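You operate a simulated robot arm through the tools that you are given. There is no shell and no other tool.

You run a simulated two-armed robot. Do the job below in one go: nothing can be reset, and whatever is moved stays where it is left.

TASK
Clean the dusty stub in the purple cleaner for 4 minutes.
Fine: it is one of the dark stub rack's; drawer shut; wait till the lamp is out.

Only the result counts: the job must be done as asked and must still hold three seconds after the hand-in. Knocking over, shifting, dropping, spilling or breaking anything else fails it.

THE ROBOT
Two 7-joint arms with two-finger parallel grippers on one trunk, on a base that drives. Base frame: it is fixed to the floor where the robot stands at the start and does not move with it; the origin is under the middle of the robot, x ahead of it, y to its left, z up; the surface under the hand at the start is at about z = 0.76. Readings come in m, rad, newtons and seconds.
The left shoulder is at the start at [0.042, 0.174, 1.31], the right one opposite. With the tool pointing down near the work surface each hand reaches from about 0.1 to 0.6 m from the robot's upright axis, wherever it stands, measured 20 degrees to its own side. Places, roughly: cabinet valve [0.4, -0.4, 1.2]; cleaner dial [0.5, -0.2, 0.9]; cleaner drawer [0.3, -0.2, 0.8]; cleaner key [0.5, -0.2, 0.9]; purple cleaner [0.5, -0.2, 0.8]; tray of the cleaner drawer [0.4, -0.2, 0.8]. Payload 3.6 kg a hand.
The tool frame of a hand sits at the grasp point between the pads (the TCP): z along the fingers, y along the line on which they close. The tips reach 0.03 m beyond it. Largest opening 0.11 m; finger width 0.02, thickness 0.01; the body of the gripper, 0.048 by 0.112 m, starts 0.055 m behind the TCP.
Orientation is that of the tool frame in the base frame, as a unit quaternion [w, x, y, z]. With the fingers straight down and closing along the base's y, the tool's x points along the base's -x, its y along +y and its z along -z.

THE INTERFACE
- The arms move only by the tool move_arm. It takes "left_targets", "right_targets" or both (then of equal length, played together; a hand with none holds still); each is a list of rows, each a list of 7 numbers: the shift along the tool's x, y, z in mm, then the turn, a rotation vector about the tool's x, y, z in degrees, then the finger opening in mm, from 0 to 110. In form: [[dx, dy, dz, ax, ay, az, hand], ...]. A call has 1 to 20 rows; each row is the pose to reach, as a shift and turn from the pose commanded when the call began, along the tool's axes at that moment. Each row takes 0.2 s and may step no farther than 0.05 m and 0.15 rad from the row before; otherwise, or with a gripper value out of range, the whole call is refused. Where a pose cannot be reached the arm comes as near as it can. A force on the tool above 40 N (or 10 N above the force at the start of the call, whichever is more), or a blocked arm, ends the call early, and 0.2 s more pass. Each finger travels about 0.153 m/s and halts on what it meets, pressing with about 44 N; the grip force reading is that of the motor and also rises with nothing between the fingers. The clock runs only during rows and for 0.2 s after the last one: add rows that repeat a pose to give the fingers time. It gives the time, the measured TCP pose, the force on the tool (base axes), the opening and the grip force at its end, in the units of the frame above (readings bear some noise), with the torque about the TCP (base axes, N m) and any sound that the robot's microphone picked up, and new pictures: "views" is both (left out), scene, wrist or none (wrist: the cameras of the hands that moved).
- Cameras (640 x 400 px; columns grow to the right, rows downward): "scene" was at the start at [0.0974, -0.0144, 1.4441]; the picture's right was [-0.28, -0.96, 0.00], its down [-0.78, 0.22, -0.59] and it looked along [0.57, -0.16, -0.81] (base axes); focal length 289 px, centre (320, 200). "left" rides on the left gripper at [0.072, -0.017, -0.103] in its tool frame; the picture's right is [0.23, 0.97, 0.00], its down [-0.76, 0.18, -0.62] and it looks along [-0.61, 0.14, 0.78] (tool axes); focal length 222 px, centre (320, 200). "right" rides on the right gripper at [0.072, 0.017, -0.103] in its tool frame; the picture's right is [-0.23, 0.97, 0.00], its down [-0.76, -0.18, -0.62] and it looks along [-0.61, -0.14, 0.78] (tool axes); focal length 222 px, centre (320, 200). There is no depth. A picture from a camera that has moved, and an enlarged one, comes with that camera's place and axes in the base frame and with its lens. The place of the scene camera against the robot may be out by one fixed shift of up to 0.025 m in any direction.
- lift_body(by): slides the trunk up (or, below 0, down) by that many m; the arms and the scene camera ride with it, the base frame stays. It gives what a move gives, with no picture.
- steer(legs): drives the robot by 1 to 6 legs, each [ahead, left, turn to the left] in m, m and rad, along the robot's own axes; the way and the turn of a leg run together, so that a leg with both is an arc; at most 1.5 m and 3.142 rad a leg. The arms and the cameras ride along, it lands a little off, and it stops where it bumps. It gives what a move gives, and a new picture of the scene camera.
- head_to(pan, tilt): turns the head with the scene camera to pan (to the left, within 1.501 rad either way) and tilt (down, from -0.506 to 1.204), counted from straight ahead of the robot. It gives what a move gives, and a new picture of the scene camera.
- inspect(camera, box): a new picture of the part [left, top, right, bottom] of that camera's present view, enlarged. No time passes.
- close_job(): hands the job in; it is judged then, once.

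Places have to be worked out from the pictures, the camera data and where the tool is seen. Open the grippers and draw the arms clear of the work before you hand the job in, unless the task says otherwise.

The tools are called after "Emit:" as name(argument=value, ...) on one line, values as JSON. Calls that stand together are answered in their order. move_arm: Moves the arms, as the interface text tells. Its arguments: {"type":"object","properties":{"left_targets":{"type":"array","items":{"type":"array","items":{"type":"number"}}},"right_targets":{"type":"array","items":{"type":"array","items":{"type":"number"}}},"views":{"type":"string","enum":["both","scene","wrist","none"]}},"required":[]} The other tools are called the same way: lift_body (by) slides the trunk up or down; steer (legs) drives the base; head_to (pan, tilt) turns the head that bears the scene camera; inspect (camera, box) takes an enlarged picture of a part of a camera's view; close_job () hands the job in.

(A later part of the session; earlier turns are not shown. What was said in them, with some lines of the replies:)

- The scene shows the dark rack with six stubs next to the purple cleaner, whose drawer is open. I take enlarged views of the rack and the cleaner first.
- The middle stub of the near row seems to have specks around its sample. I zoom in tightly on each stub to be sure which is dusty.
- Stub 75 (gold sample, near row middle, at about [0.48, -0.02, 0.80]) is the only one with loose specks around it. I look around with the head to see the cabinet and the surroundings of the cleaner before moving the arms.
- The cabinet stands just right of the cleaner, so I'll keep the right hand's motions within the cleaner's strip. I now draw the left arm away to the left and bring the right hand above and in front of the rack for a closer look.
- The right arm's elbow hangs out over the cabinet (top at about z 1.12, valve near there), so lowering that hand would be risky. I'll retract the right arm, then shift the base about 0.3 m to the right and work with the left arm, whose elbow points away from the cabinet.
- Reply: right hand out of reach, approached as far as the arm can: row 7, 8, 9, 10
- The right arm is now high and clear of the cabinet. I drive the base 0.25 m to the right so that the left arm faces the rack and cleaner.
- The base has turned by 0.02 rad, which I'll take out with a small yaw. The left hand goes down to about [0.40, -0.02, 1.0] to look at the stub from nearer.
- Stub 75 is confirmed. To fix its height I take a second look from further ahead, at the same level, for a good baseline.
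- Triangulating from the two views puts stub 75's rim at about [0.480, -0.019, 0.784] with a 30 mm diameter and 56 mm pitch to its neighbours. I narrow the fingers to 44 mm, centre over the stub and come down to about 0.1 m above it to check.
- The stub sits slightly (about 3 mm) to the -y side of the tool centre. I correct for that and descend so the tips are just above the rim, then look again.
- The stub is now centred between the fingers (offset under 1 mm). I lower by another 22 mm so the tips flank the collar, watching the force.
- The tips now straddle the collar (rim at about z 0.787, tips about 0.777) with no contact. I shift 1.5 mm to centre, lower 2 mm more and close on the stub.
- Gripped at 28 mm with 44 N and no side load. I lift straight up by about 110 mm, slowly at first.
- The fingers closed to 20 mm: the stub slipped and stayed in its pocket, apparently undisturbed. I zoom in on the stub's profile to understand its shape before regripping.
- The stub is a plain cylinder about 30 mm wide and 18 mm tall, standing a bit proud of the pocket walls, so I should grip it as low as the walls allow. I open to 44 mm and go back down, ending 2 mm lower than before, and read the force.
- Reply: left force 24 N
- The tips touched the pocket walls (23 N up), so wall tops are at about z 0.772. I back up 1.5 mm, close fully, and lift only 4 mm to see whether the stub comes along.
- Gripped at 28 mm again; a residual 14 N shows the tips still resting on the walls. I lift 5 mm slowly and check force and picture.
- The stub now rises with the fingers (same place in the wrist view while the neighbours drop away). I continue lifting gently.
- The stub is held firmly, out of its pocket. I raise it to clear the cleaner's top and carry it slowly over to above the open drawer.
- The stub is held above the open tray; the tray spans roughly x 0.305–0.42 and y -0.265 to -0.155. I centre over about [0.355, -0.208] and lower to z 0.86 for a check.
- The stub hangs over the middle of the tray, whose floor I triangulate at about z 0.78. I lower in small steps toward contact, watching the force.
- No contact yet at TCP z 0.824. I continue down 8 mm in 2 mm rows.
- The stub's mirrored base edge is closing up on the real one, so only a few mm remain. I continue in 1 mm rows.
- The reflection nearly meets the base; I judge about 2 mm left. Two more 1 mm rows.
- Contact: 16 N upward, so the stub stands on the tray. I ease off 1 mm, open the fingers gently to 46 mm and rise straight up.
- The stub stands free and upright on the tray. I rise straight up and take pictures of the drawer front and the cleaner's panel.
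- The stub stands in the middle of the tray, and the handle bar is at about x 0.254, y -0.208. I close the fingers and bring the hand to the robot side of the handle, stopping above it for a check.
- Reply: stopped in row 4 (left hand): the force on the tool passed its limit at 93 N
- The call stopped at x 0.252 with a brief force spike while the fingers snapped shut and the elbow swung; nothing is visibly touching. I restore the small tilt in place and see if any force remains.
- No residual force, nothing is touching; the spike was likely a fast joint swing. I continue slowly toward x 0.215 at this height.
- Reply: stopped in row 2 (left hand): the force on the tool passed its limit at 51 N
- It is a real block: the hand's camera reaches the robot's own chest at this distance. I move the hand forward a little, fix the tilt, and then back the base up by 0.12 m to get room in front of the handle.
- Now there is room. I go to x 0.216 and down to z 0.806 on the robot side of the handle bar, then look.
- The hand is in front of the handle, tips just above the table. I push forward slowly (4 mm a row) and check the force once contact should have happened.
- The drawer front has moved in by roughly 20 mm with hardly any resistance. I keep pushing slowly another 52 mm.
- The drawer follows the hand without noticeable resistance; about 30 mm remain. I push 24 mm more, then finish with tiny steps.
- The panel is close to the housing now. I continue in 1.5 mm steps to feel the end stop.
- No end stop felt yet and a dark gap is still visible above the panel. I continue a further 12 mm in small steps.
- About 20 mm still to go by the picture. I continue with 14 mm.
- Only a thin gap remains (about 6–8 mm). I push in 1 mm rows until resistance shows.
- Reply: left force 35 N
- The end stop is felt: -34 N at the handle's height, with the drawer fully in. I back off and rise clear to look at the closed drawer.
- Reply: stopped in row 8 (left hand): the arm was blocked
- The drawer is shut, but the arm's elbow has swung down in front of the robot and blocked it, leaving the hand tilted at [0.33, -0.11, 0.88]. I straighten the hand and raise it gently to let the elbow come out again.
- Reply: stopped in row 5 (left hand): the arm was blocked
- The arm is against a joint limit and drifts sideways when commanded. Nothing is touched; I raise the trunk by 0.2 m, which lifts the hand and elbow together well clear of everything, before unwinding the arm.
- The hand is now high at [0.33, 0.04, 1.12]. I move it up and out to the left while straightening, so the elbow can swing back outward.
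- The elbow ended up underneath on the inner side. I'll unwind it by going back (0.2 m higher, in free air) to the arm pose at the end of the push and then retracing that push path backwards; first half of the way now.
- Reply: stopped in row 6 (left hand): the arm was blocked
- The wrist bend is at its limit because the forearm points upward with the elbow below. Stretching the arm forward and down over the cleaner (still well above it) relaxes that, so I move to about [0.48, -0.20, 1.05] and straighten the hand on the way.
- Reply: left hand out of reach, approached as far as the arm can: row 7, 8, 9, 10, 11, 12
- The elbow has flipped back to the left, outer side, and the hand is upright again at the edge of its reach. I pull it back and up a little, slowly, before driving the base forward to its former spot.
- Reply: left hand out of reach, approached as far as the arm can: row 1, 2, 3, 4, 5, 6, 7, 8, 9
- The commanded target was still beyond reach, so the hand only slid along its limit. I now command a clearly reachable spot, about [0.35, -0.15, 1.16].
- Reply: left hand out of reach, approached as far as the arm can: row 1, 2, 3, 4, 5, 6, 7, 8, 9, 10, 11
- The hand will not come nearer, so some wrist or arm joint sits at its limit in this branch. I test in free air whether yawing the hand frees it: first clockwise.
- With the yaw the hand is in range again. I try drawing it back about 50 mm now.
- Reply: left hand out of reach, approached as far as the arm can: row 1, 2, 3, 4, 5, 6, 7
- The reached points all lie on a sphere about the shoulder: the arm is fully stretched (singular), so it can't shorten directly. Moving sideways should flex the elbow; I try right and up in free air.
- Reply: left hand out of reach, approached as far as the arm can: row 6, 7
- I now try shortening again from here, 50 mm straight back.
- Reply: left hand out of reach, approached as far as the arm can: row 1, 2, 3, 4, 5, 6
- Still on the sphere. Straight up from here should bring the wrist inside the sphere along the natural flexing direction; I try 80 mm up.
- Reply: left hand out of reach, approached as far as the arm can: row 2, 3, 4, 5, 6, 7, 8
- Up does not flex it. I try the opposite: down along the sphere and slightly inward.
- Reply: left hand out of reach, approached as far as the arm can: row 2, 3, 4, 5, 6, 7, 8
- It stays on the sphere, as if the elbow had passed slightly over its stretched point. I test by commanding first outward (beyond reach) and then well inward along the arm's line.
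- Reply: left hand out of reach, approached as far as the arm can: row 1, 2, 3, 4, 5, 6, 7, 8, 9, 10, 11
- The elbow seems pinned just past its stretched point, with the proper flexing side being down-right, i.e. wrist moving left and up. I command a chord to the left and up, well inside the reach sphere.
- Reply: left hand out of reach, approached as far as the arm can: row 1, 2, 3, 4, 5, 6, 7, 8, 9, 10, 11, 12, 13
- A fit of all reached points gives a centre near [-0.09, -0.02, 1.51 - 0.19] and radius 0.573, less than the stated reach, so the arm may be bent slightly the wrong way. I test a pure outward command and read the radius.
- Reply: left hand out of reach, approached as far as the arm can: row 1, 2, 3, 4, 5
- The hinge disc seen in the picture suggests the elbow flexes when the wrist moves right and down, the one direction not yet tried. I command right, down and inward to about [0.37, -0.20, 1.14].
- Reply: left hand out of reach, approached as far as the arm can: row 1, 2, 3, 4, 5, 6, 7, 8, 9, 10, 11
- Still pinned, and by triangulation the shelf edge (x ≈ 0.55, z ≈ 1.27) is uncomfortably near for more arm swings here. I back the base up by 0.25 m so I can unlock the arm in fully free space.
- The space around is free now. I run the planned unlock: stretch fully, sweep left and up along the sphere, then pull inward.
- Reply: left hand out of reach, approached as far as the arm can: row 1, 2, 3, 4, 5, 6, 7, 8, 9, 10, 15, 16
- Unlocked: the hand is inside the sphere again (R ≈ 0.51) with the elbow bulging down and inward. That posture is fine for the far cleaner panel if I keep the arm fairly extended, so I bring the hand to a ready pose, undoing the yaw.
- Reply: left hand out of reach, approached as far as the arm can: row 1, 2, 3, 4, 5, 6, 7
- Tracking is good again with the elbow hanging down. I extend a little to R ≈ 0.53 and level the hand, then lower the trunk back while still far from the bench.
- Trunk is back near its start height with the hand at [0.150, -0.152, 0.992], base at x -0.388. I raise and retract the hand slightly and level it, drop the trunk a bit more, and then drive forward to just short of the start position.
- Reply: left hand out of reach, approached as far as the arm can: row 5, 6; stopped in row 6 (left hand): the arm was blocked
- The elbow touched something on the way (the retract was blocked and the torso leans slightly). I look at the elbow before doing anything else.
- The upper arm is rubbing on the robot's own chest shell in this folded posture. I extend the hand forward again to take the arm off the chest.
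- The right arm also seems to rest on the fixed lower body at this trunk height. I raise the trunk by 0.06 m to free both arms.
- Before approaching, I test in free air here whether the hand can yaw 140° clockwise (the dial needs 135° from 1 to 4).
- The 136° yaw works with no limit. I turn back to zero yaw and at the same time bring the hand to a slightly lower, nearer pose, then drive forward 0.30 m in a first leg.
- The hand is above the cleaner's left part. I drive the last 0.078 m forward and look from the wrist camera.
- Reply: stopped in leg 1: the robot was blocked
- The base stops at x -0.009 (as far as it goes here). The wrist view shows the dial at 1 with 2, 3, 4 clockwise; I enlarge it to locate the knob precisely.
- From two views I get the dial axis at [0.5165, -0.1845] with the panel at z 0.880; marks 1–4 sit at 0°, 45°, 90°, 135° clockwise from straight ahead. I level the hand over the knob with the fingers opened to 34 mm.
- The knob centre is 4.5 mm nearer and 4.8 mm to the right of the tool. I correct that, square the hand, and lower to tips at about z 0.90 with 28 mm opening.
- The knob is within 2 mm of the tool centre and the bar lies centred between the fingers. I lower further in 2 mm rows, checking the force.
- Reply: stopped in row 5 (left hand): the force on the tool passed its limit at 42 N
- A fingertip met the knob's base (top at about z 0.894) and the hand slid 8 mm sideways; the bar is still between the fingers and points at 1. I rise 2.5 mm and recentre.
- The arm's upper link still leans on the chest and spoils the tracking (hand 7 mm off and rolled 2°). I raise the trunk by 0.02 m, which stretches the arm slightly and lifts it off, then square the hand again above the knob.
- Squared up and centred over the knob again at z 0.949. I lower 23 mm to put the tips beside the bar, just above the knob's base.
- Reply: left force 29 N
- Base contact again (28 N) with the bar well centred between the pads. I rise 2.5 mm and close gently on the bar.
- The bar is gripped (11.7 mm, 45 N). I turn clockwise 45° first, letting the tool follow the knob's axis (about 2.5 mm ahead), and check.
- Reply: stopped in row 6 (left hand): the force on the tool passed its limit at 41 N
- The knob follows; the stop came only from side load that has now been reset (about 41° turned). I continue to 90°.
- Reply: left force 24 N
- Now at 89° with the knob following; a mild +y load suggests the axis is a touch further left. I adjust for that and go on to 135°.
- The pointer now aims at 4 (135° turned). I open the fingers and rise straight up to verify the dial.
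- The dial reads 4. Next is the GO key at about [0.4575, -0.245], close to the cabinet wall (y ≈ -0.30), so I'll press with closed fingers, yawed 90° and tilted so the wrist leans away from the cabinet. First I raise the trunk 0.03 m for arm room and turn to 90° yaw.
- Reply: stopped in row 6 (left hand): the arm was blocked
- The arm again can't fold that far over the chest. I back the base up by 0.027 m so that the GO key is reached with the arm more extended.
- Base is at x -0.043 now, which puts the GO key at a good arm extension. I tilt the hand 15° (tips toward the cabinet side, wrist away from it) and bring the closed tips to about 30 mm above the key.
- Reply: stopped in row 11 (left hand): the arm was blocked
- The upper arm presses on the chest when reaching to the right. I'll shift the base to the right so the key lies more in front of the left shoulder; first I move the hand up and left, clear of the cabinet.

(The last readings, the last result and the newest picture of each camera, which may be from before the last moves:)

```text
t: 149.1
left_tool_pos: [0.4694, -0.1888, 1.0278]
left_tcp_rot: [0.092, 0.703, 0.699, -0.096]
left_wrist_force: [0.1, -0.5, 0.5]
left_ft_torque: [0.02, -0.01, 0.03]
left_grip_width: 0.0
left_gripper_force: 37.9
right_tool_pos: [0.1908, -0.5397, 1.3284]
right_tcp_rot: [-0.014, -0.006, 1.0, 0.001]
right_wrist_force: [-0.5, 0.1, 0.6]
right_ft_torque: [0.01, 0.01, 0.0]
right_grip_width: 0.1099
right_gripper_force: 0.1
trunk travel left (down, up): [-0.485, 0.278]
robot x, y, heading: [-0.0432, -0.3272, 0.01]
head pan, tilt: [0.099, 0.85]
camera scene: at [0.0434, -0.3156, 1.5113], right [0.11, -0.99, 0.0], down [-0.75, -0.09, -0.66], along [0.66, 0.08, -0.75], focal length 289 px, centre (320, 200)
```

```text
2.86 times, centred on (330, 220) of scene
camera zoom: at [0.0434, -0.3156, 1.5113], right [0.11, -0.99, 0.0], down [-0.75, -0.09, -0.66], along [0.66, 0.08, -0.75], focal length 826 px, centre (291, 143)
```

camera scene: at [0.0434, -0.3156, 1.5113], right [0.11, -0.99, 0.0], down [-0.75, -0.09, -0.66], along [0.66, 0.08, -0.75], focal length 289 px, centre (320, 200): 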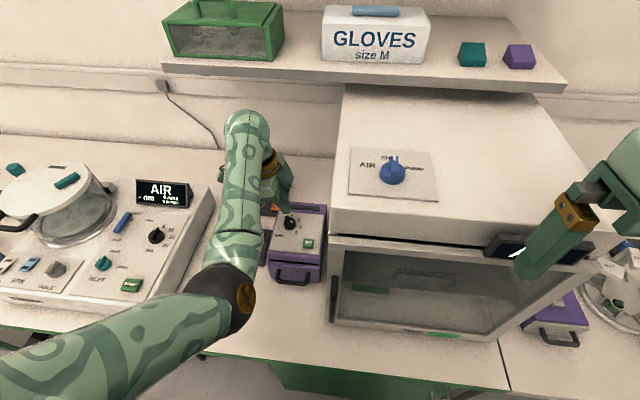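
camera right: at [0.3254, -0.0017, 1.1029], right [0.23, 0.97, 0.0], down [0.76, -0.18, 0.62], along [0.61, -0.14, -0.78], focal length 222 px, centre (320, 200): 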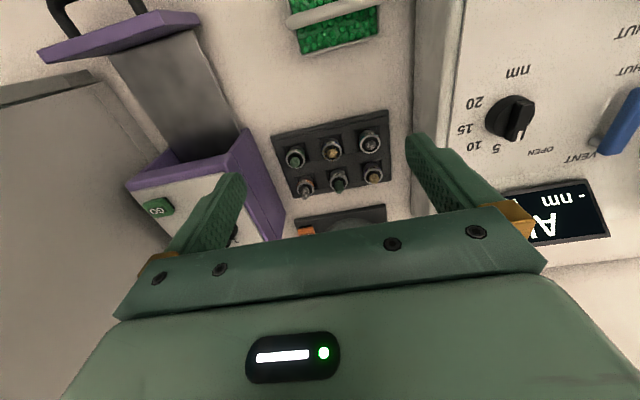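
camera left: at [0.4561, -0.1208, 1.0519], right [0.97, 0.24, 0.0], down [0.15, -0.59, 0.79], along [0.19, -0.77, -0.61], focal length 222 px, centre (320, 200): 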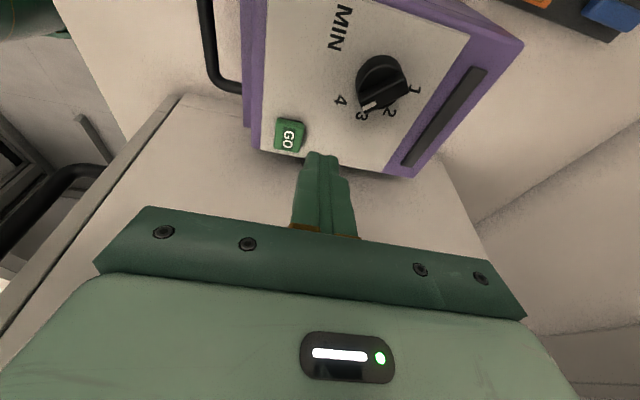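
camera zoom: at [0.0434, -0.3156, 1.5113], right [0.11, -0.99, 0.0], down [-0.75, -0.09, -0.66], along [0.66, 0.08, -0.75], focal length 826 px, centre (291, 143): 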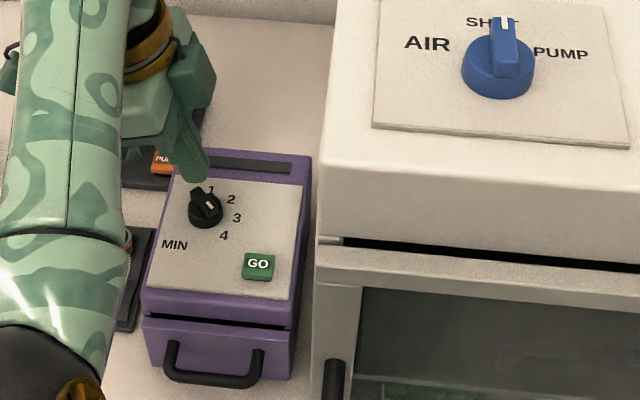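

Tracking is accurate again. I zoom onto the dial to verify it still reads 4 before pressing GO.

Emit:
inspect(camera="scene", box=[275, 205, 330, 255])

Emit:
inspect(camera="left", box=[200, 30, 440, 200])

```text
8.00 times, centred on (302, 230) of scene
camera zoom: at [0.0434, -0.3156, 1.5113], right [0.11, -0.99, 0.0], down [-0.75, -0.09, -0.66], along [0.66, 0.08, -0.75], focal length 2313 px, centre (460, -40)
```

zoom: 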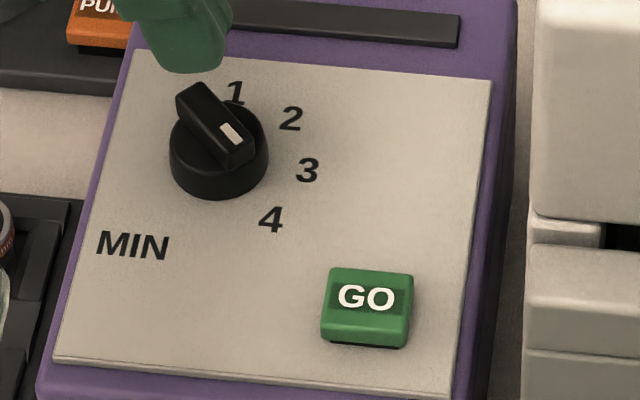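

```text
2.35 times, centred on (320, 115) of left
camera zoom: at [0.4534, -0.0926, 1.109], right [0.97, 0.21, -0.06], down [0.18, -0.57, 0.8], along [0.13, -0.79, -0.59], focal length 523 px, centre (320, 400)
```

zoom: 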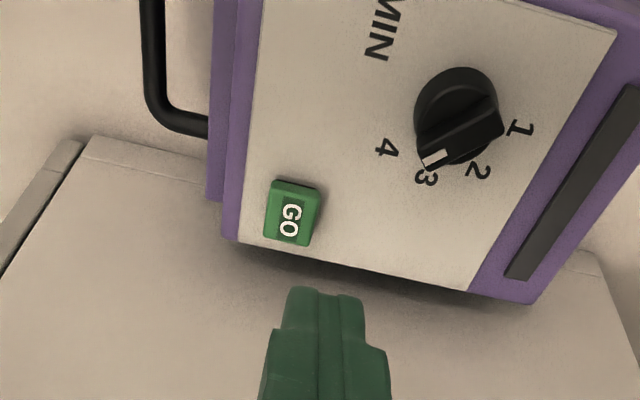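

The pointer direction works out to about 138°, i.e. mark 4. I now bring the closed tips to 20 mm above the GO key.

Emit:
move_arm(left_targets=[[-4, -2, 15, 0, 0, 0, 0], [-8, -4, 31, 0, 0, 0, 0], [-12, -6, 47, 0, 0, 0, 0], [-15, -7, 62, 0, 0, 0, 0], [-19, -9, 78, 0, 0, 0, 0], [-23, -10, 93, 0, 0, 0, 0], [-23, -10, 93, 0, 0, 0, 0]], views="wrist")

Emit:
inspect(camera="scene", box=[265, 180, 345, 280])

Emit:
inspect(camera="left", box=[240, 80, 400, 200])

```text
t: 150.7
left_tool_pos: [0.4579, -0.2357, 0.9438]
left_tcp_rot: [0.093, 0.702, 0.699, -0.097]
left_wrist_force: [0.5, -0.4, 0.2]
left_ft_torque: [-0.01, 0.01, 0.02]
left_grip_width: 0.0
left_gripper_force: 37.9
right_tool_pos: [0.1926, -0.5378, 1.3278]
right_tcp_rot: [-0.013, -0.006, 1.0, 0.0]
right_wrist_force: [0.5, -0.2, 0.2]
right_ft_torque: [-0.01, 0.04, 0.02]
right_grip_width: 0.11
right_gripper_force: 0.1
trunk travel left (down, up): [-0.485, 0.278]
robot x, y, heading: [-0.0473, -0.3279, 0.017]
head pan, tilt: [0.099, 0.85]
camera left: at [0.4414, -0.1387, 1.0255], right [0.97, 0.21, -0.06], down [0.18, -0.57, 0.8], along [0.13, -0.79, -0.59], focal length 222 px, centre (320, 200)
```

left: 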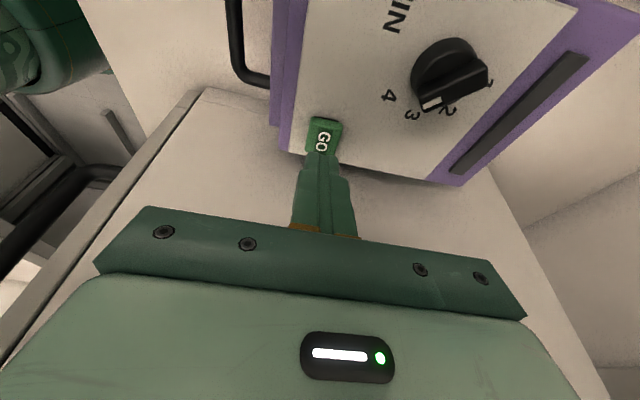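

```text
4.00 times, centred on (305, 230) of scene
camera zoom: at [0.0434, -0.314, 1.5113], right [0.11, -0.99, 0.0], down [-0.75, -0.09, -0.66], along [0.66, 0.08, -0.75], focal length 1156 px, centre (380, 80)
```

zoom: 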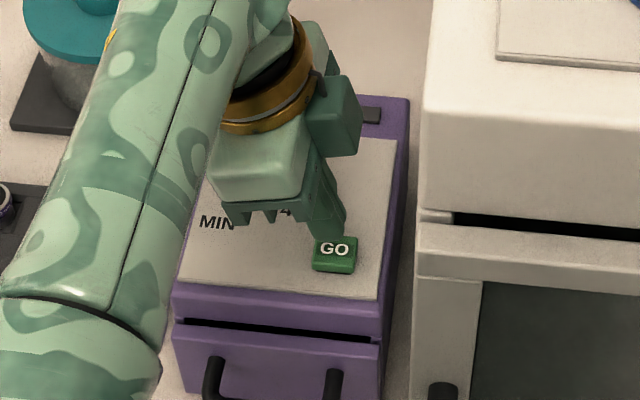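

```text
3.33 times, centred on (320, 140) of left
camera zoom: at [0.4414, -0.1387, 1.0255], right [0.97, 0.21, -0.06], down [0.18, -0.57, 0.8], along [0.13, -0.79, -0.59], focal length 740 px, centre (320, 400)
```

zoom: 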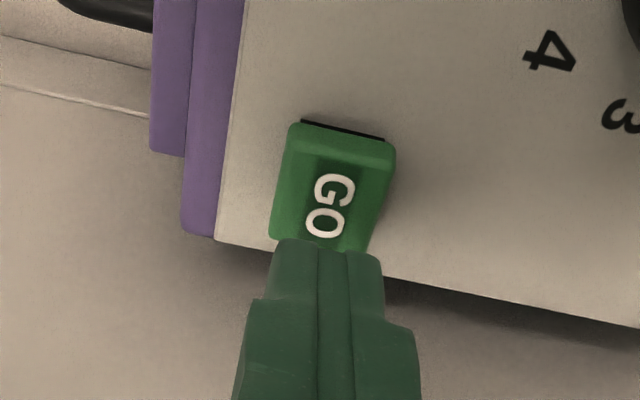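

The tips are exactly above the key. I press straight down in small rows, listening for a click and watching the force.

Emit:
move_arm(left_targets=[[2.1, 0, 7.7, 0, 0, 0, 0], [4, 0, 14.5, 0, 0, 0, 0], [5, 0, 18.3, 0, 0, 0, 0], [5.5, 0, 20.3, 0, 0, 0, 0], [6, 0, 22.2, 0, 0, 0, 0], [6.6, 0, 24.1, 0, 0, 0, 0]], views="none")

Emit:
inspect(camera="scene", box=[265, 180, 345, 280])

```text
t: 152.1
left_tool_pos: [0.4594, -0.2367, 0.9188]
left_tcp_rot: [0.093, 0.703, 0.699, -0.096]
left_wrist_force: [-1.6, 0.2, 4.0]
left_ft_torque: [0.0, 0.07, -0.04]
left_grip_width: 0.0
left_gripper_force: 37.5
right_tool_pos: [0.1914, -0.5387, 1.3282]
right_tcp_rot: [-0.013, -0.007, 1.0, 0.0]
right_wrist_force: [0.8, 0.5, 0.1]
right_ft_torque: [-0.01, -0.02, -0.05]
right_grip_width: 0.1099
right_gripper_force: 0.0
trunk travel left (down, up): [-0.485, 0.278]
robot x, y, heading: [-0.0507, -0.331, 0.013]
head pan, tilt: [0.099, 0.85]
heard: click
```

```text
4.00 times, centred on (305, 230) of scene
camera zoom: at [0.0429, -0.3141, 1.5114], right [0.11, -0.99, 0.0], down [-0.75, -0.09, -0.66], along [0.66, 0.08, -0.75], focal length 1156 px, centre (380, 80)
```

zoom: 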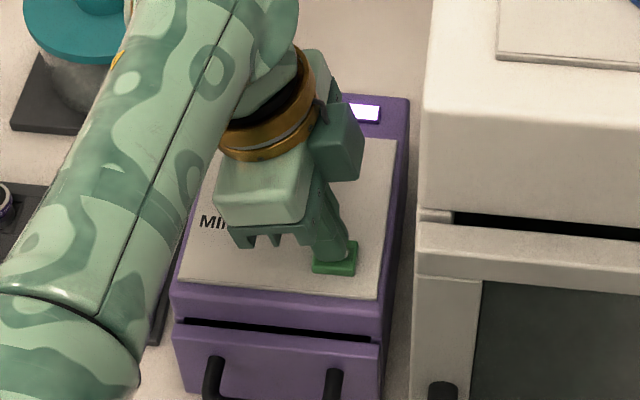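

A click, and the bar lamp at the back has lit up: the cleaner runs. I lift the hand off the key and move it up and left, clear of the cleaner.

Emit:
move_arm(left_targets=[[-1, 0, -8, 0, 0, 0, 0], [-3, 0, -20, 0, 0, 0, 0], [2, 0, -45, 0, 0, 0, 0], [15, 0, -70, 0, 0, 0, 0], [32, 0, -95, 0, 0, 0, 0], [52, 0, -115, 0, 0, 0, 0], [72, 0, -125, 0, 0, 0, 0], [72, 0, -125, 0, 0, 0, 0]], views="scene")

Emit:
inspect(camera="scene", box=[255, 180, 345, 290])

```text
t: 153.8
left_tool_pos: [0.4622, -0.134, 1.0201]
left_tcp_rot: [0.092, 0.703, 0.699, -0.096]
left_wrist_force: [-0.5, 0.1, 0.1]
left_ft_torque: [0.02, 0.03, -0.01]
left_grip_width: 0.0
left_gripper_force: 37.5
right_tool_pos: [0.1927, -0.5395, 1.3274]
right_tcp_rot: [-0.014, -0.007, 1.0, -0.001]
right_wrist_force: [0.0, -0.2, 0.2]
right_ft_torque: [0.02, -0.02, -0.03]
right_grip_width: 0.1102
right_gripper_force: 0.0
trunk travel left (down, up): [-0.485, 0.278]
robot x, y, heading: [-0.0469, -0.3288, 0.009]
head pan, tilt: [0.099, 0.85]
camera scene: at [0.0435, -0.3143, 1.5113], right [0.11, -0.99, 0.0], down [-0.75, -0.09, -0.66], along [0.66, 0.08, -0.75], focal length 289 px, centre (320, 200)
```

scene: 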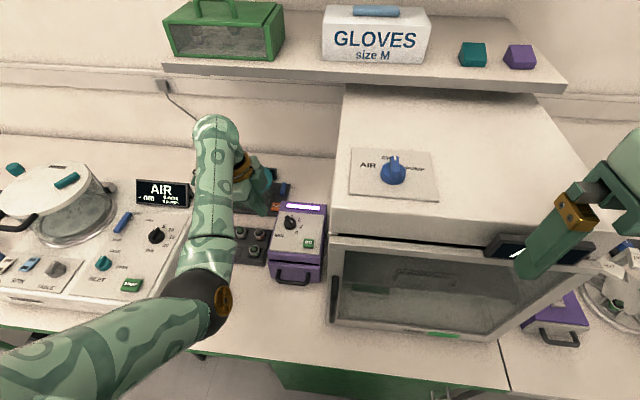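

```text
3.64 times, centred on (300, 235) of scene
camera zoom: at [0.0435, -0.3143, 1.5113], right [0.11, -0.99, 0.0], down [-0.75, -0.09, -0.66], along [0.66, 0.08, -0.75], focal length 1051 px, centre (393, 73)
```

zoom: 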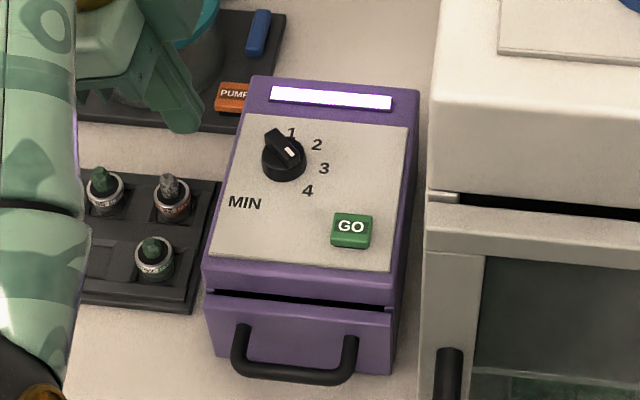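

The lamp is lit, the dial reads 4 and the drawer is shut. I wait with the arm still, opening the left gripper meanwhile, and watch the lamp.

Emit:
move_arm(left_targets=[[72, 0, 0, 0, 0, 0, 20], [72, 0, 0, 0, 0, 0, 40]], views="none")

```text
refused: row 1 steps farther than a row can; nothing moved
```

That shift was a slip (and refused, nothing moved). I hold the pose with zero shift, open the gripper and wait.

Emit:
move_arm(left_targets=[[0, 0, 0, 0, 0, 0, 20], [0, 0, 0, 0, 0, 0, 40], [0, 0, 0, 0, 0, 0, 60], [0, 0, 0, 0, 0, 0, 60], [0, 0, 0, 0, 0, 0, 60], [0, 0, 0, 0, 0, 0, 60], [0, 0, 0, 0, 0, 0, 60], [0, 0, 0, 0, 0, 0, 60], [0, 0, 0, 0, 0, 0, 60], [0, 0, 0, 0, 0, 0, 60], [0, 0, 0, 0, 0, 0, 60], [0, 0, 0, 0, 0, 0, 60], [0, 0, 0, 0, 0, 0, 60], [0, 0, 0, 0, 0, 0, 60], [0, 0, 0, 0, 0, 0, 60], [0, 0, 0, 0, 0, 0, 60], [0, 0, 0, 0, 0, 0, 60], [0, 0, 0, 0, 0, 0, 60], [0, 0, 0, 0, 0, 0, 60], [0, 0, 0, 0, 0, 0, 60]], views="scene")

Emit:
inspect(camera="scene", box=[255, 180, 345, 290])

```text
t: 158.1
left_tool_pos: [0.46, -0.1351, 1.0209]
left_tcp_rot: [0.093, 0.703, 0.698, -0.097]
left_wrist_force: [0.7, -0.5, 0.0]
left_ft_torque: [-0.04, -0.01, 0.0]
left_grip_width: 0.06
left_gripper_force: 0.0
right_tool_pos: [0.1912, -0.5386, 1.3275]
right_tcp_rot: [-0.013, -0.007, 1.0, 0.0]
right_wrist_force: [0.1, 0.5, -0.6]
right_ft_torque: [0.0, -0.03, -0.02]
right_grip_width: 0.1102
right_gripper_force: 0.0
trunk travel left (down, up): [-0.485, 0.278]
robot x, y, heading: [-0.0508, -0.3292, 0.013]
head pan, tilt: [0.099, 0.85]
camera scene: at [0.0436, -0.3139, 1.5113], right [0.11, -0.99, 0.0], down [-0.75, -0.09, -0.66], along [0.66, 0.08, -0.75], focal length 289 px, centre (320, 200)
```

scene: 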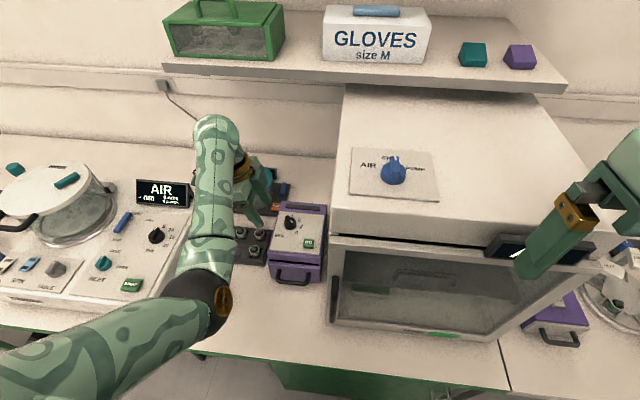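

```text
3.64 times, centred on (300, 235) of scene
camera zoom: at [0.0436, -0.3139, 1.5113], right [0.11, -0.99, 0.0], down [-0.75, -0.09, -0.66], along [0.66, 0.08, -0.75], focal length 1051 px, centre (393, 73)
```

zoom: 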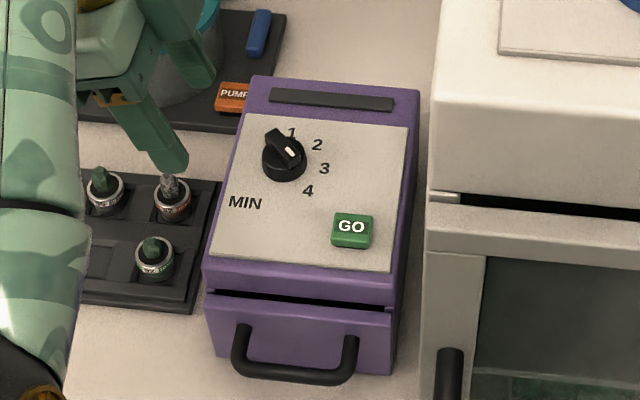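

The lamp is already out (it was lit at t = 153.8 and dark at 158.1), so the 4‑minute run is finished in the simulation's scaled time. I check closely that the drawer is fully shut, and then check the rack and surroundings.

Emit:
inspect(camera="scene", box=[265, 220, 335, 290])

Emit:
inspect(camera="scene", box=[275, 205, 330, 255])

Emit:
inspect(camera="left", box=[100, 0, 500, 220])

```text
5.71 times, centred on (300, 255) of scene
camera zoom: at [0.0436, -0.3139, 1.5113], right [0.11, -0.99, 0.0], down [-0.75, -0.09, -0.66], along [0.66, 0.08, -0.75], focal length 1652 px, centre (434, -114)
```

zoom: 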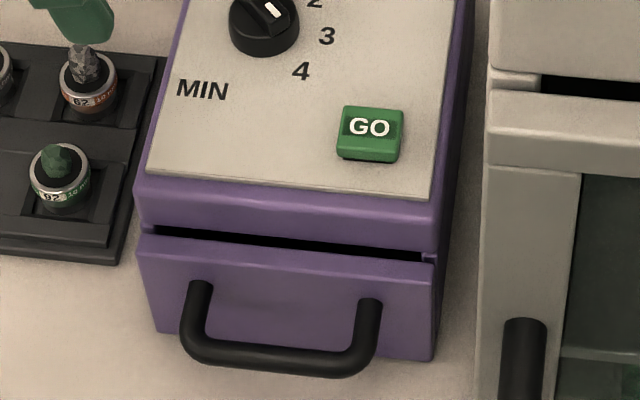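

```text
8.00 times, centred on (302, 230) of scene
camera zoom: at [0.0436, -0.3139, 1.5113], right [0.11, -0.99, 0.0], down [-0.75, -0.09, -0.66], along [0.66, 0.08, -0.75], focal length 2313 px, centre (460, -40)
```

zoom: 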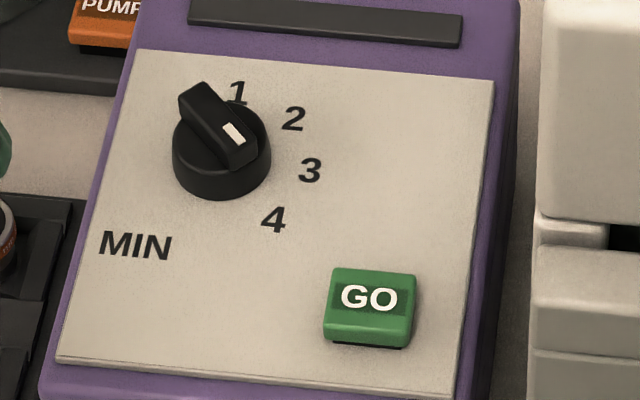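

```text
1.60 times, centred on (300, 110) of left
camera zoom: at [0.445, -0.037, 1.1007], right [0.97, 0.21, -0.06], down [0.18, -0.57, 0.8], along [0.13, -0.79, -0.59], focal length 355 px, centre (352, 344)
```

zoom: 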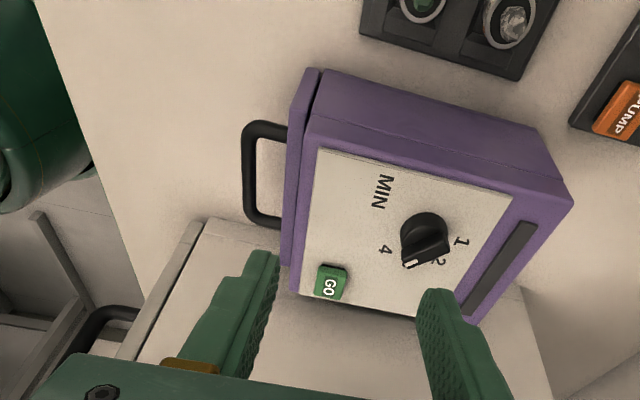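

The dial is at 4 and the drawer looks shut. I zoom in on the seam between drawer front and housing from the side to make sure.

Emit:
inspect(camera="left", box=[250, 20, 350, 180])

Emit:
inspect(camera="left", box=[270, 30, 320, 70])

Emit:
inspect(camera="scene", box=[275, 238, 325, 270])

```text
2.50 times, centred on (300, 100) of left
camera zoom: at [0.445, -0.037, 1.1007], right [0.97, 0.21, -0.06], down [0.18, -0.57, 0.8], along [0.13, -0.79, -0.59], focal length 555 px, centre (370, 450)
```

zoom: 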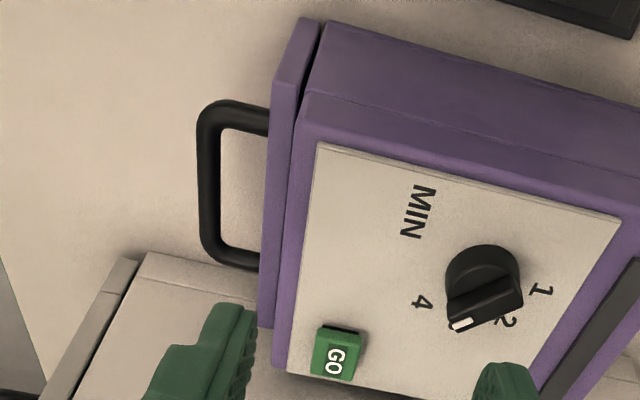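

```text
10.00 times, centred on (295, 50) of left
camera zoom: at [0.445, -0.037, 1.1007], right [0.97, 0.21, -0.06], down [0.18, -0.57, 0.8], along [0.13, -0.79, -0.59], focal length 2221 px, centre (570, 1700)
```

zoom: 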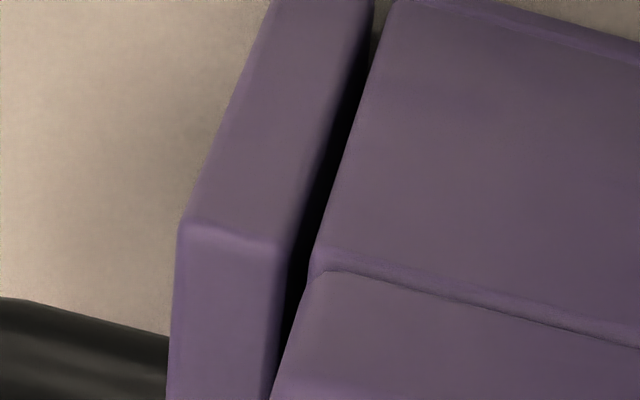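

```text
12.50 times, centred on (300, 254) of scene
camera zoom: at [0.0436, -0.3139, 1.5113], right [0.11, -0.99, 0.0], down [-0.75, -0.09, -0.66], along [0.66, 0.08, -0.75], focal length 3614 px, centre (570, -475)
```

zoom: 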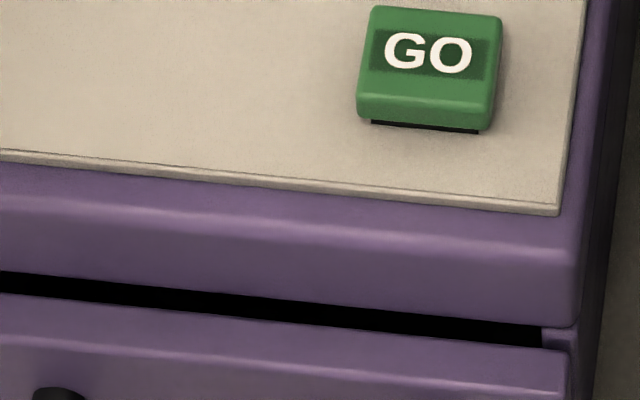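

There is only the narrow design seam at the end stop I felt with 34 N, so the drawer is shut. I now draw the arms clear by backing the base straight away from the bench, then look over the whole scene.

Emit:
steer(legs=[[-0.25, 0, 0]])

Emit:
inspect(camera="scene", box=[150, 60, 410, 240])

```text
t: 159.8
left_tool_pos: [0.2204, -0.1403, 1.0209]
left_tcp_rot: [0.093, 0.705, 0.696, -0.097]
left_wrist_force: [-0.6, 0.4, 1.3]
left_ft_torque: [0.01, 0.0, 0.0]
left_grip_width: 0.0598
left_gripper_force: 0.2
right_tool_pos: [-0.0518, -0.5434, 1.3284]
right_tcp_rot: [-0.014, -0.004, 1.0, 0.0]
right_wrist_force: [0.5, 0.4, 0.5]
right_ft_torque: [-0.02, -0.04, 0.0]
right_grip_width: 0.11
right_gripper_force: 0.1
trunk travel left (down, up): [-0.485, 0.278]
robot x, y, heading: [-0.2913, -0.33, 0.009]
head pan, tilt: [0.099, 0.85]
camera scene: at [-0.199, -0.3174, 1.5113], right [0.11, -0.99, 0.0], down [-0.75, -0.08, -0.66], along [0.66, 0.07, -0.75], focal length 289 px, centre (320, 200)
```

scene: 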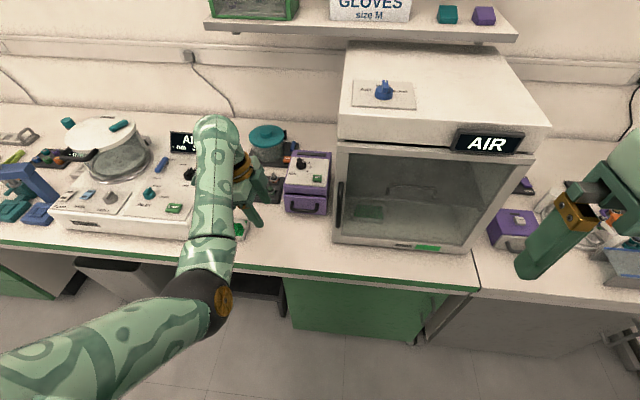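

```text
2.22 times, centred on (280, 150) of scene
camera zoom: at [-0.199, -0.3174, 1.5113], right [0.11, -0.99, 0.0], down [-0.75, -0.08, -0.66], along [0.66, 0.07, -0.75], focal length 642 px, centre (409, 311)
```

zoom: 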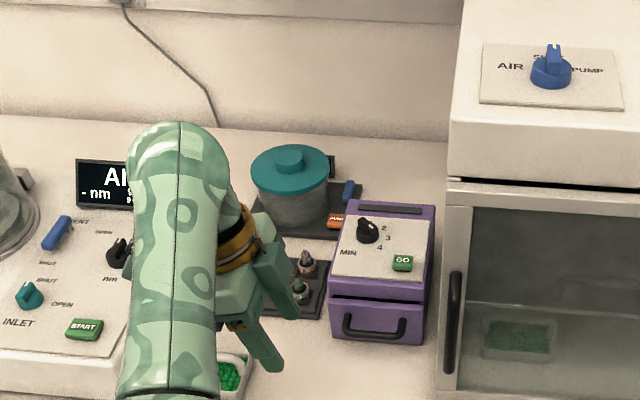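

Nothing looks disturbed. I back off another 0.2 m and open the left gripper fully, then check the bench once more.

Emit:
steer(legs=[[-0.2, 0, 0]])

Emit:
move_arm(left_targets=[[0, 0, 0, 0, 0, 0, 90], [0, 0, 0, 0, 0, 0, 110], [0, 0, 0, 0, 0, 0, 110]], views="none")

Emit:
head_to(pan=0.1, tilt=0.6)

Emit:
inspect(camera="scene", box=[180, 120, 360, 260])

```text
t: 161.4
left_tool_pos: [0.0201, -0.1403, 1.021]
left_tcp_rot: [0.093, 0.704, 0.698, -0.097]
left_wrist_force: [0.0, 0.7, 0.2]
left_ft_torque: [0.0, 0.01, -0.02]
left_grip_width: 0.0597
left_gripper_force: 0.1
right_tool_pos: [-0.2513, -0.5448, 1.3279]
right_tcp_rot: [-0.014, -0.005, 1.0, 0.0]
right_wrist_force: [-0.5, 0.1, -0.6]
right_ft_torque: [0.03, -0.02, -0.01]
right_grip_width: 0.11
right_gripper_force: 0.0
trunk travel left (down, up): [-0.485, 0.278]
robot x, y, heading: [-0.4882, -0.3313, 0.009]
head pan, tilt: [0.099, 0.85]
camera scene: at [-0.3986, -0.3194, 1.5114], right [0.11, -0.99, 0.0], down [-0.75, -0.08, -0.66], along [0.66, 0.07, -0.75], focal length 289 px, centre (320, 200)
```

scene: 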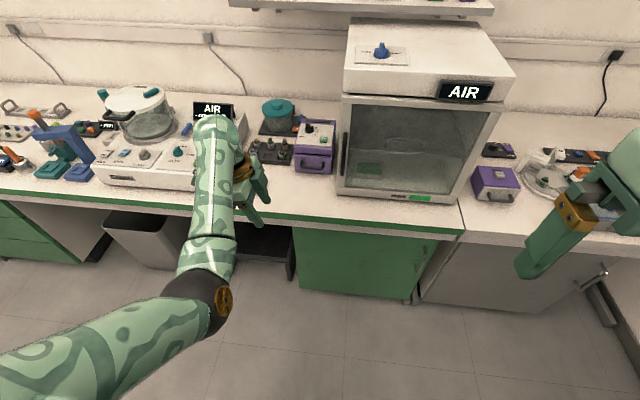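

```text
t: 162.2
left_tool_pos: [0.0216, -0.1401, 1.0198]
left_tcp_rot: [0.092, 0.703, 0.698, -0.097]
left_wrist_force: [-0.6, -0.5, -0.1]
left_ft_torque: [-0.01, -0.01, 0.02]
left_grip_width: 0.1102
left_gripper_force: 0.1
right_tool_pos: [-0.2485, -0.5445, 1.3282]
right_tcp_rot: [-0.014, -0.005, 1.0, -0.001]
right_wrist_force: [-0.7, 0.2, 0.7]
right_ft_torque: [-0.03, -0.01, 0.01]
right_grip_width: 0.11
right_gripper_force: 0.0
trunk travel left (down, up): [-0.485, 0.278]
robot x, y, heading: [-0.4905, -0.333, 0.01]
head pan, tilt: [0.099, 0.85]
```

```text
t: 163.0
left_tool_pos: [0.0205, -0.1418, 1.0198]
left_tcp_rot: [0.093, 0.703, 0.698, -0.096]
left_wrist_force: [0.0, 0.8, 0.0]
left_ft_torque: [-0.04, -0.01, 0.01]
left_grip_width: 0.1101
left_gripper_force: 0.1
right_tool_pos: [-0.2502, -0.5437, 1.328]
right_tcp_rot: [-0.015, -0.005, 1.0, 0.0]
right_wrist_force: [-0.2, 0.3, -0.1]
right_ft_torque: [0.0, -0.01, -0.01]
right_grip_width: 0.1101
right_gripper_force: 0.1
trunk travel left (down, up): [-0.485, 0.278]
robot x, y, heading: [-0.4898, -0.3376, 0.018]
head pan, tilt: [0.099, 0.6]
camera scene: at [-0.3876, -0.3182, 1.5321], right [0.11, -0.99, 0.0], down [-0.56, -0.06, -0.82], along [0.82, 0.09, -0.57], focal length 289 px, centre (320, 200)
```

scene: 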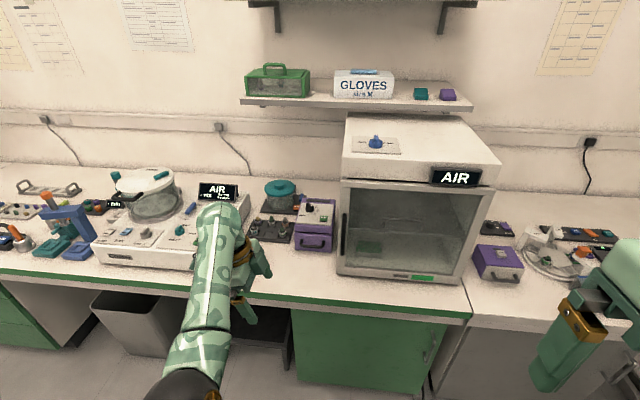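

```text
2.86 times, centred on (270, 190) of scene
camera zoom: at [-0.3876, -0.3182, 1.5321], right [0.11, -0.99, 0.0], down [-0.56, -0.06, -0.82], along [0.82, 0.09, -0.57], focal length 826 px, centre (463, 229)
```

zoom: 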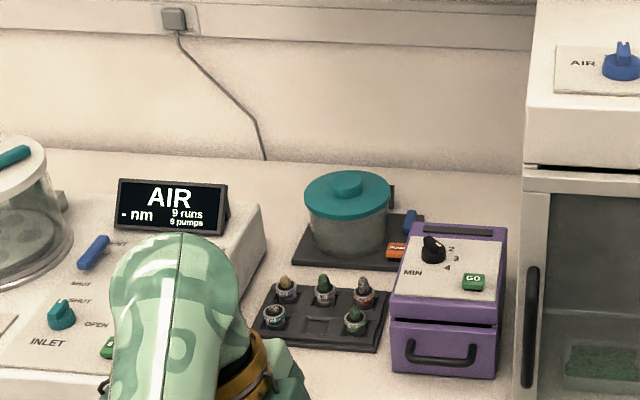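

Everything stands in its place: five stubs left in the dark rack, drawer shut, dial at 4, lamp out, both grippers open and well away from the bench. I hand the job in.

Emit:
close_job()

```text
The job is handed in.
```

I moved the dusty stub (number 75, from the dark rack) into the purple cleaner and ran it at 4 minutes with the drawer shut. I waited until the lamp went out, then handed the job in.

- **Stub:** it was the only one in the rack with loose specks. My first lift slipped and it stayed in its pocket. The second grip held, and I set it upright on the tray.
- **Drawer:** I pushed it in until it hit its end stop at 34 N. A seam of about 3 mm still shows at the front; I took that as normal and did not push again.
- **Run:** I turned the dial from 1 to 4 and pressed GO. There was a click and the lamp lit. It went out within about six seconds, so I took the simulated minutes to be scaled down.
- **Not checked:** I did not reopen the drawer, so I have not seen the cleaned stub. It is still inside.
- **Surroundings:** in the last pictures the other five stubs, the pump, the other machine and the cabinet valve all look as they did at the start. Both grippers are open and the robot stands back from the bench.

After the push, the left arm jammed in a bad posture. I freed it by backing away and raising the trunk, and saw no sign that it touched anything on the bench.
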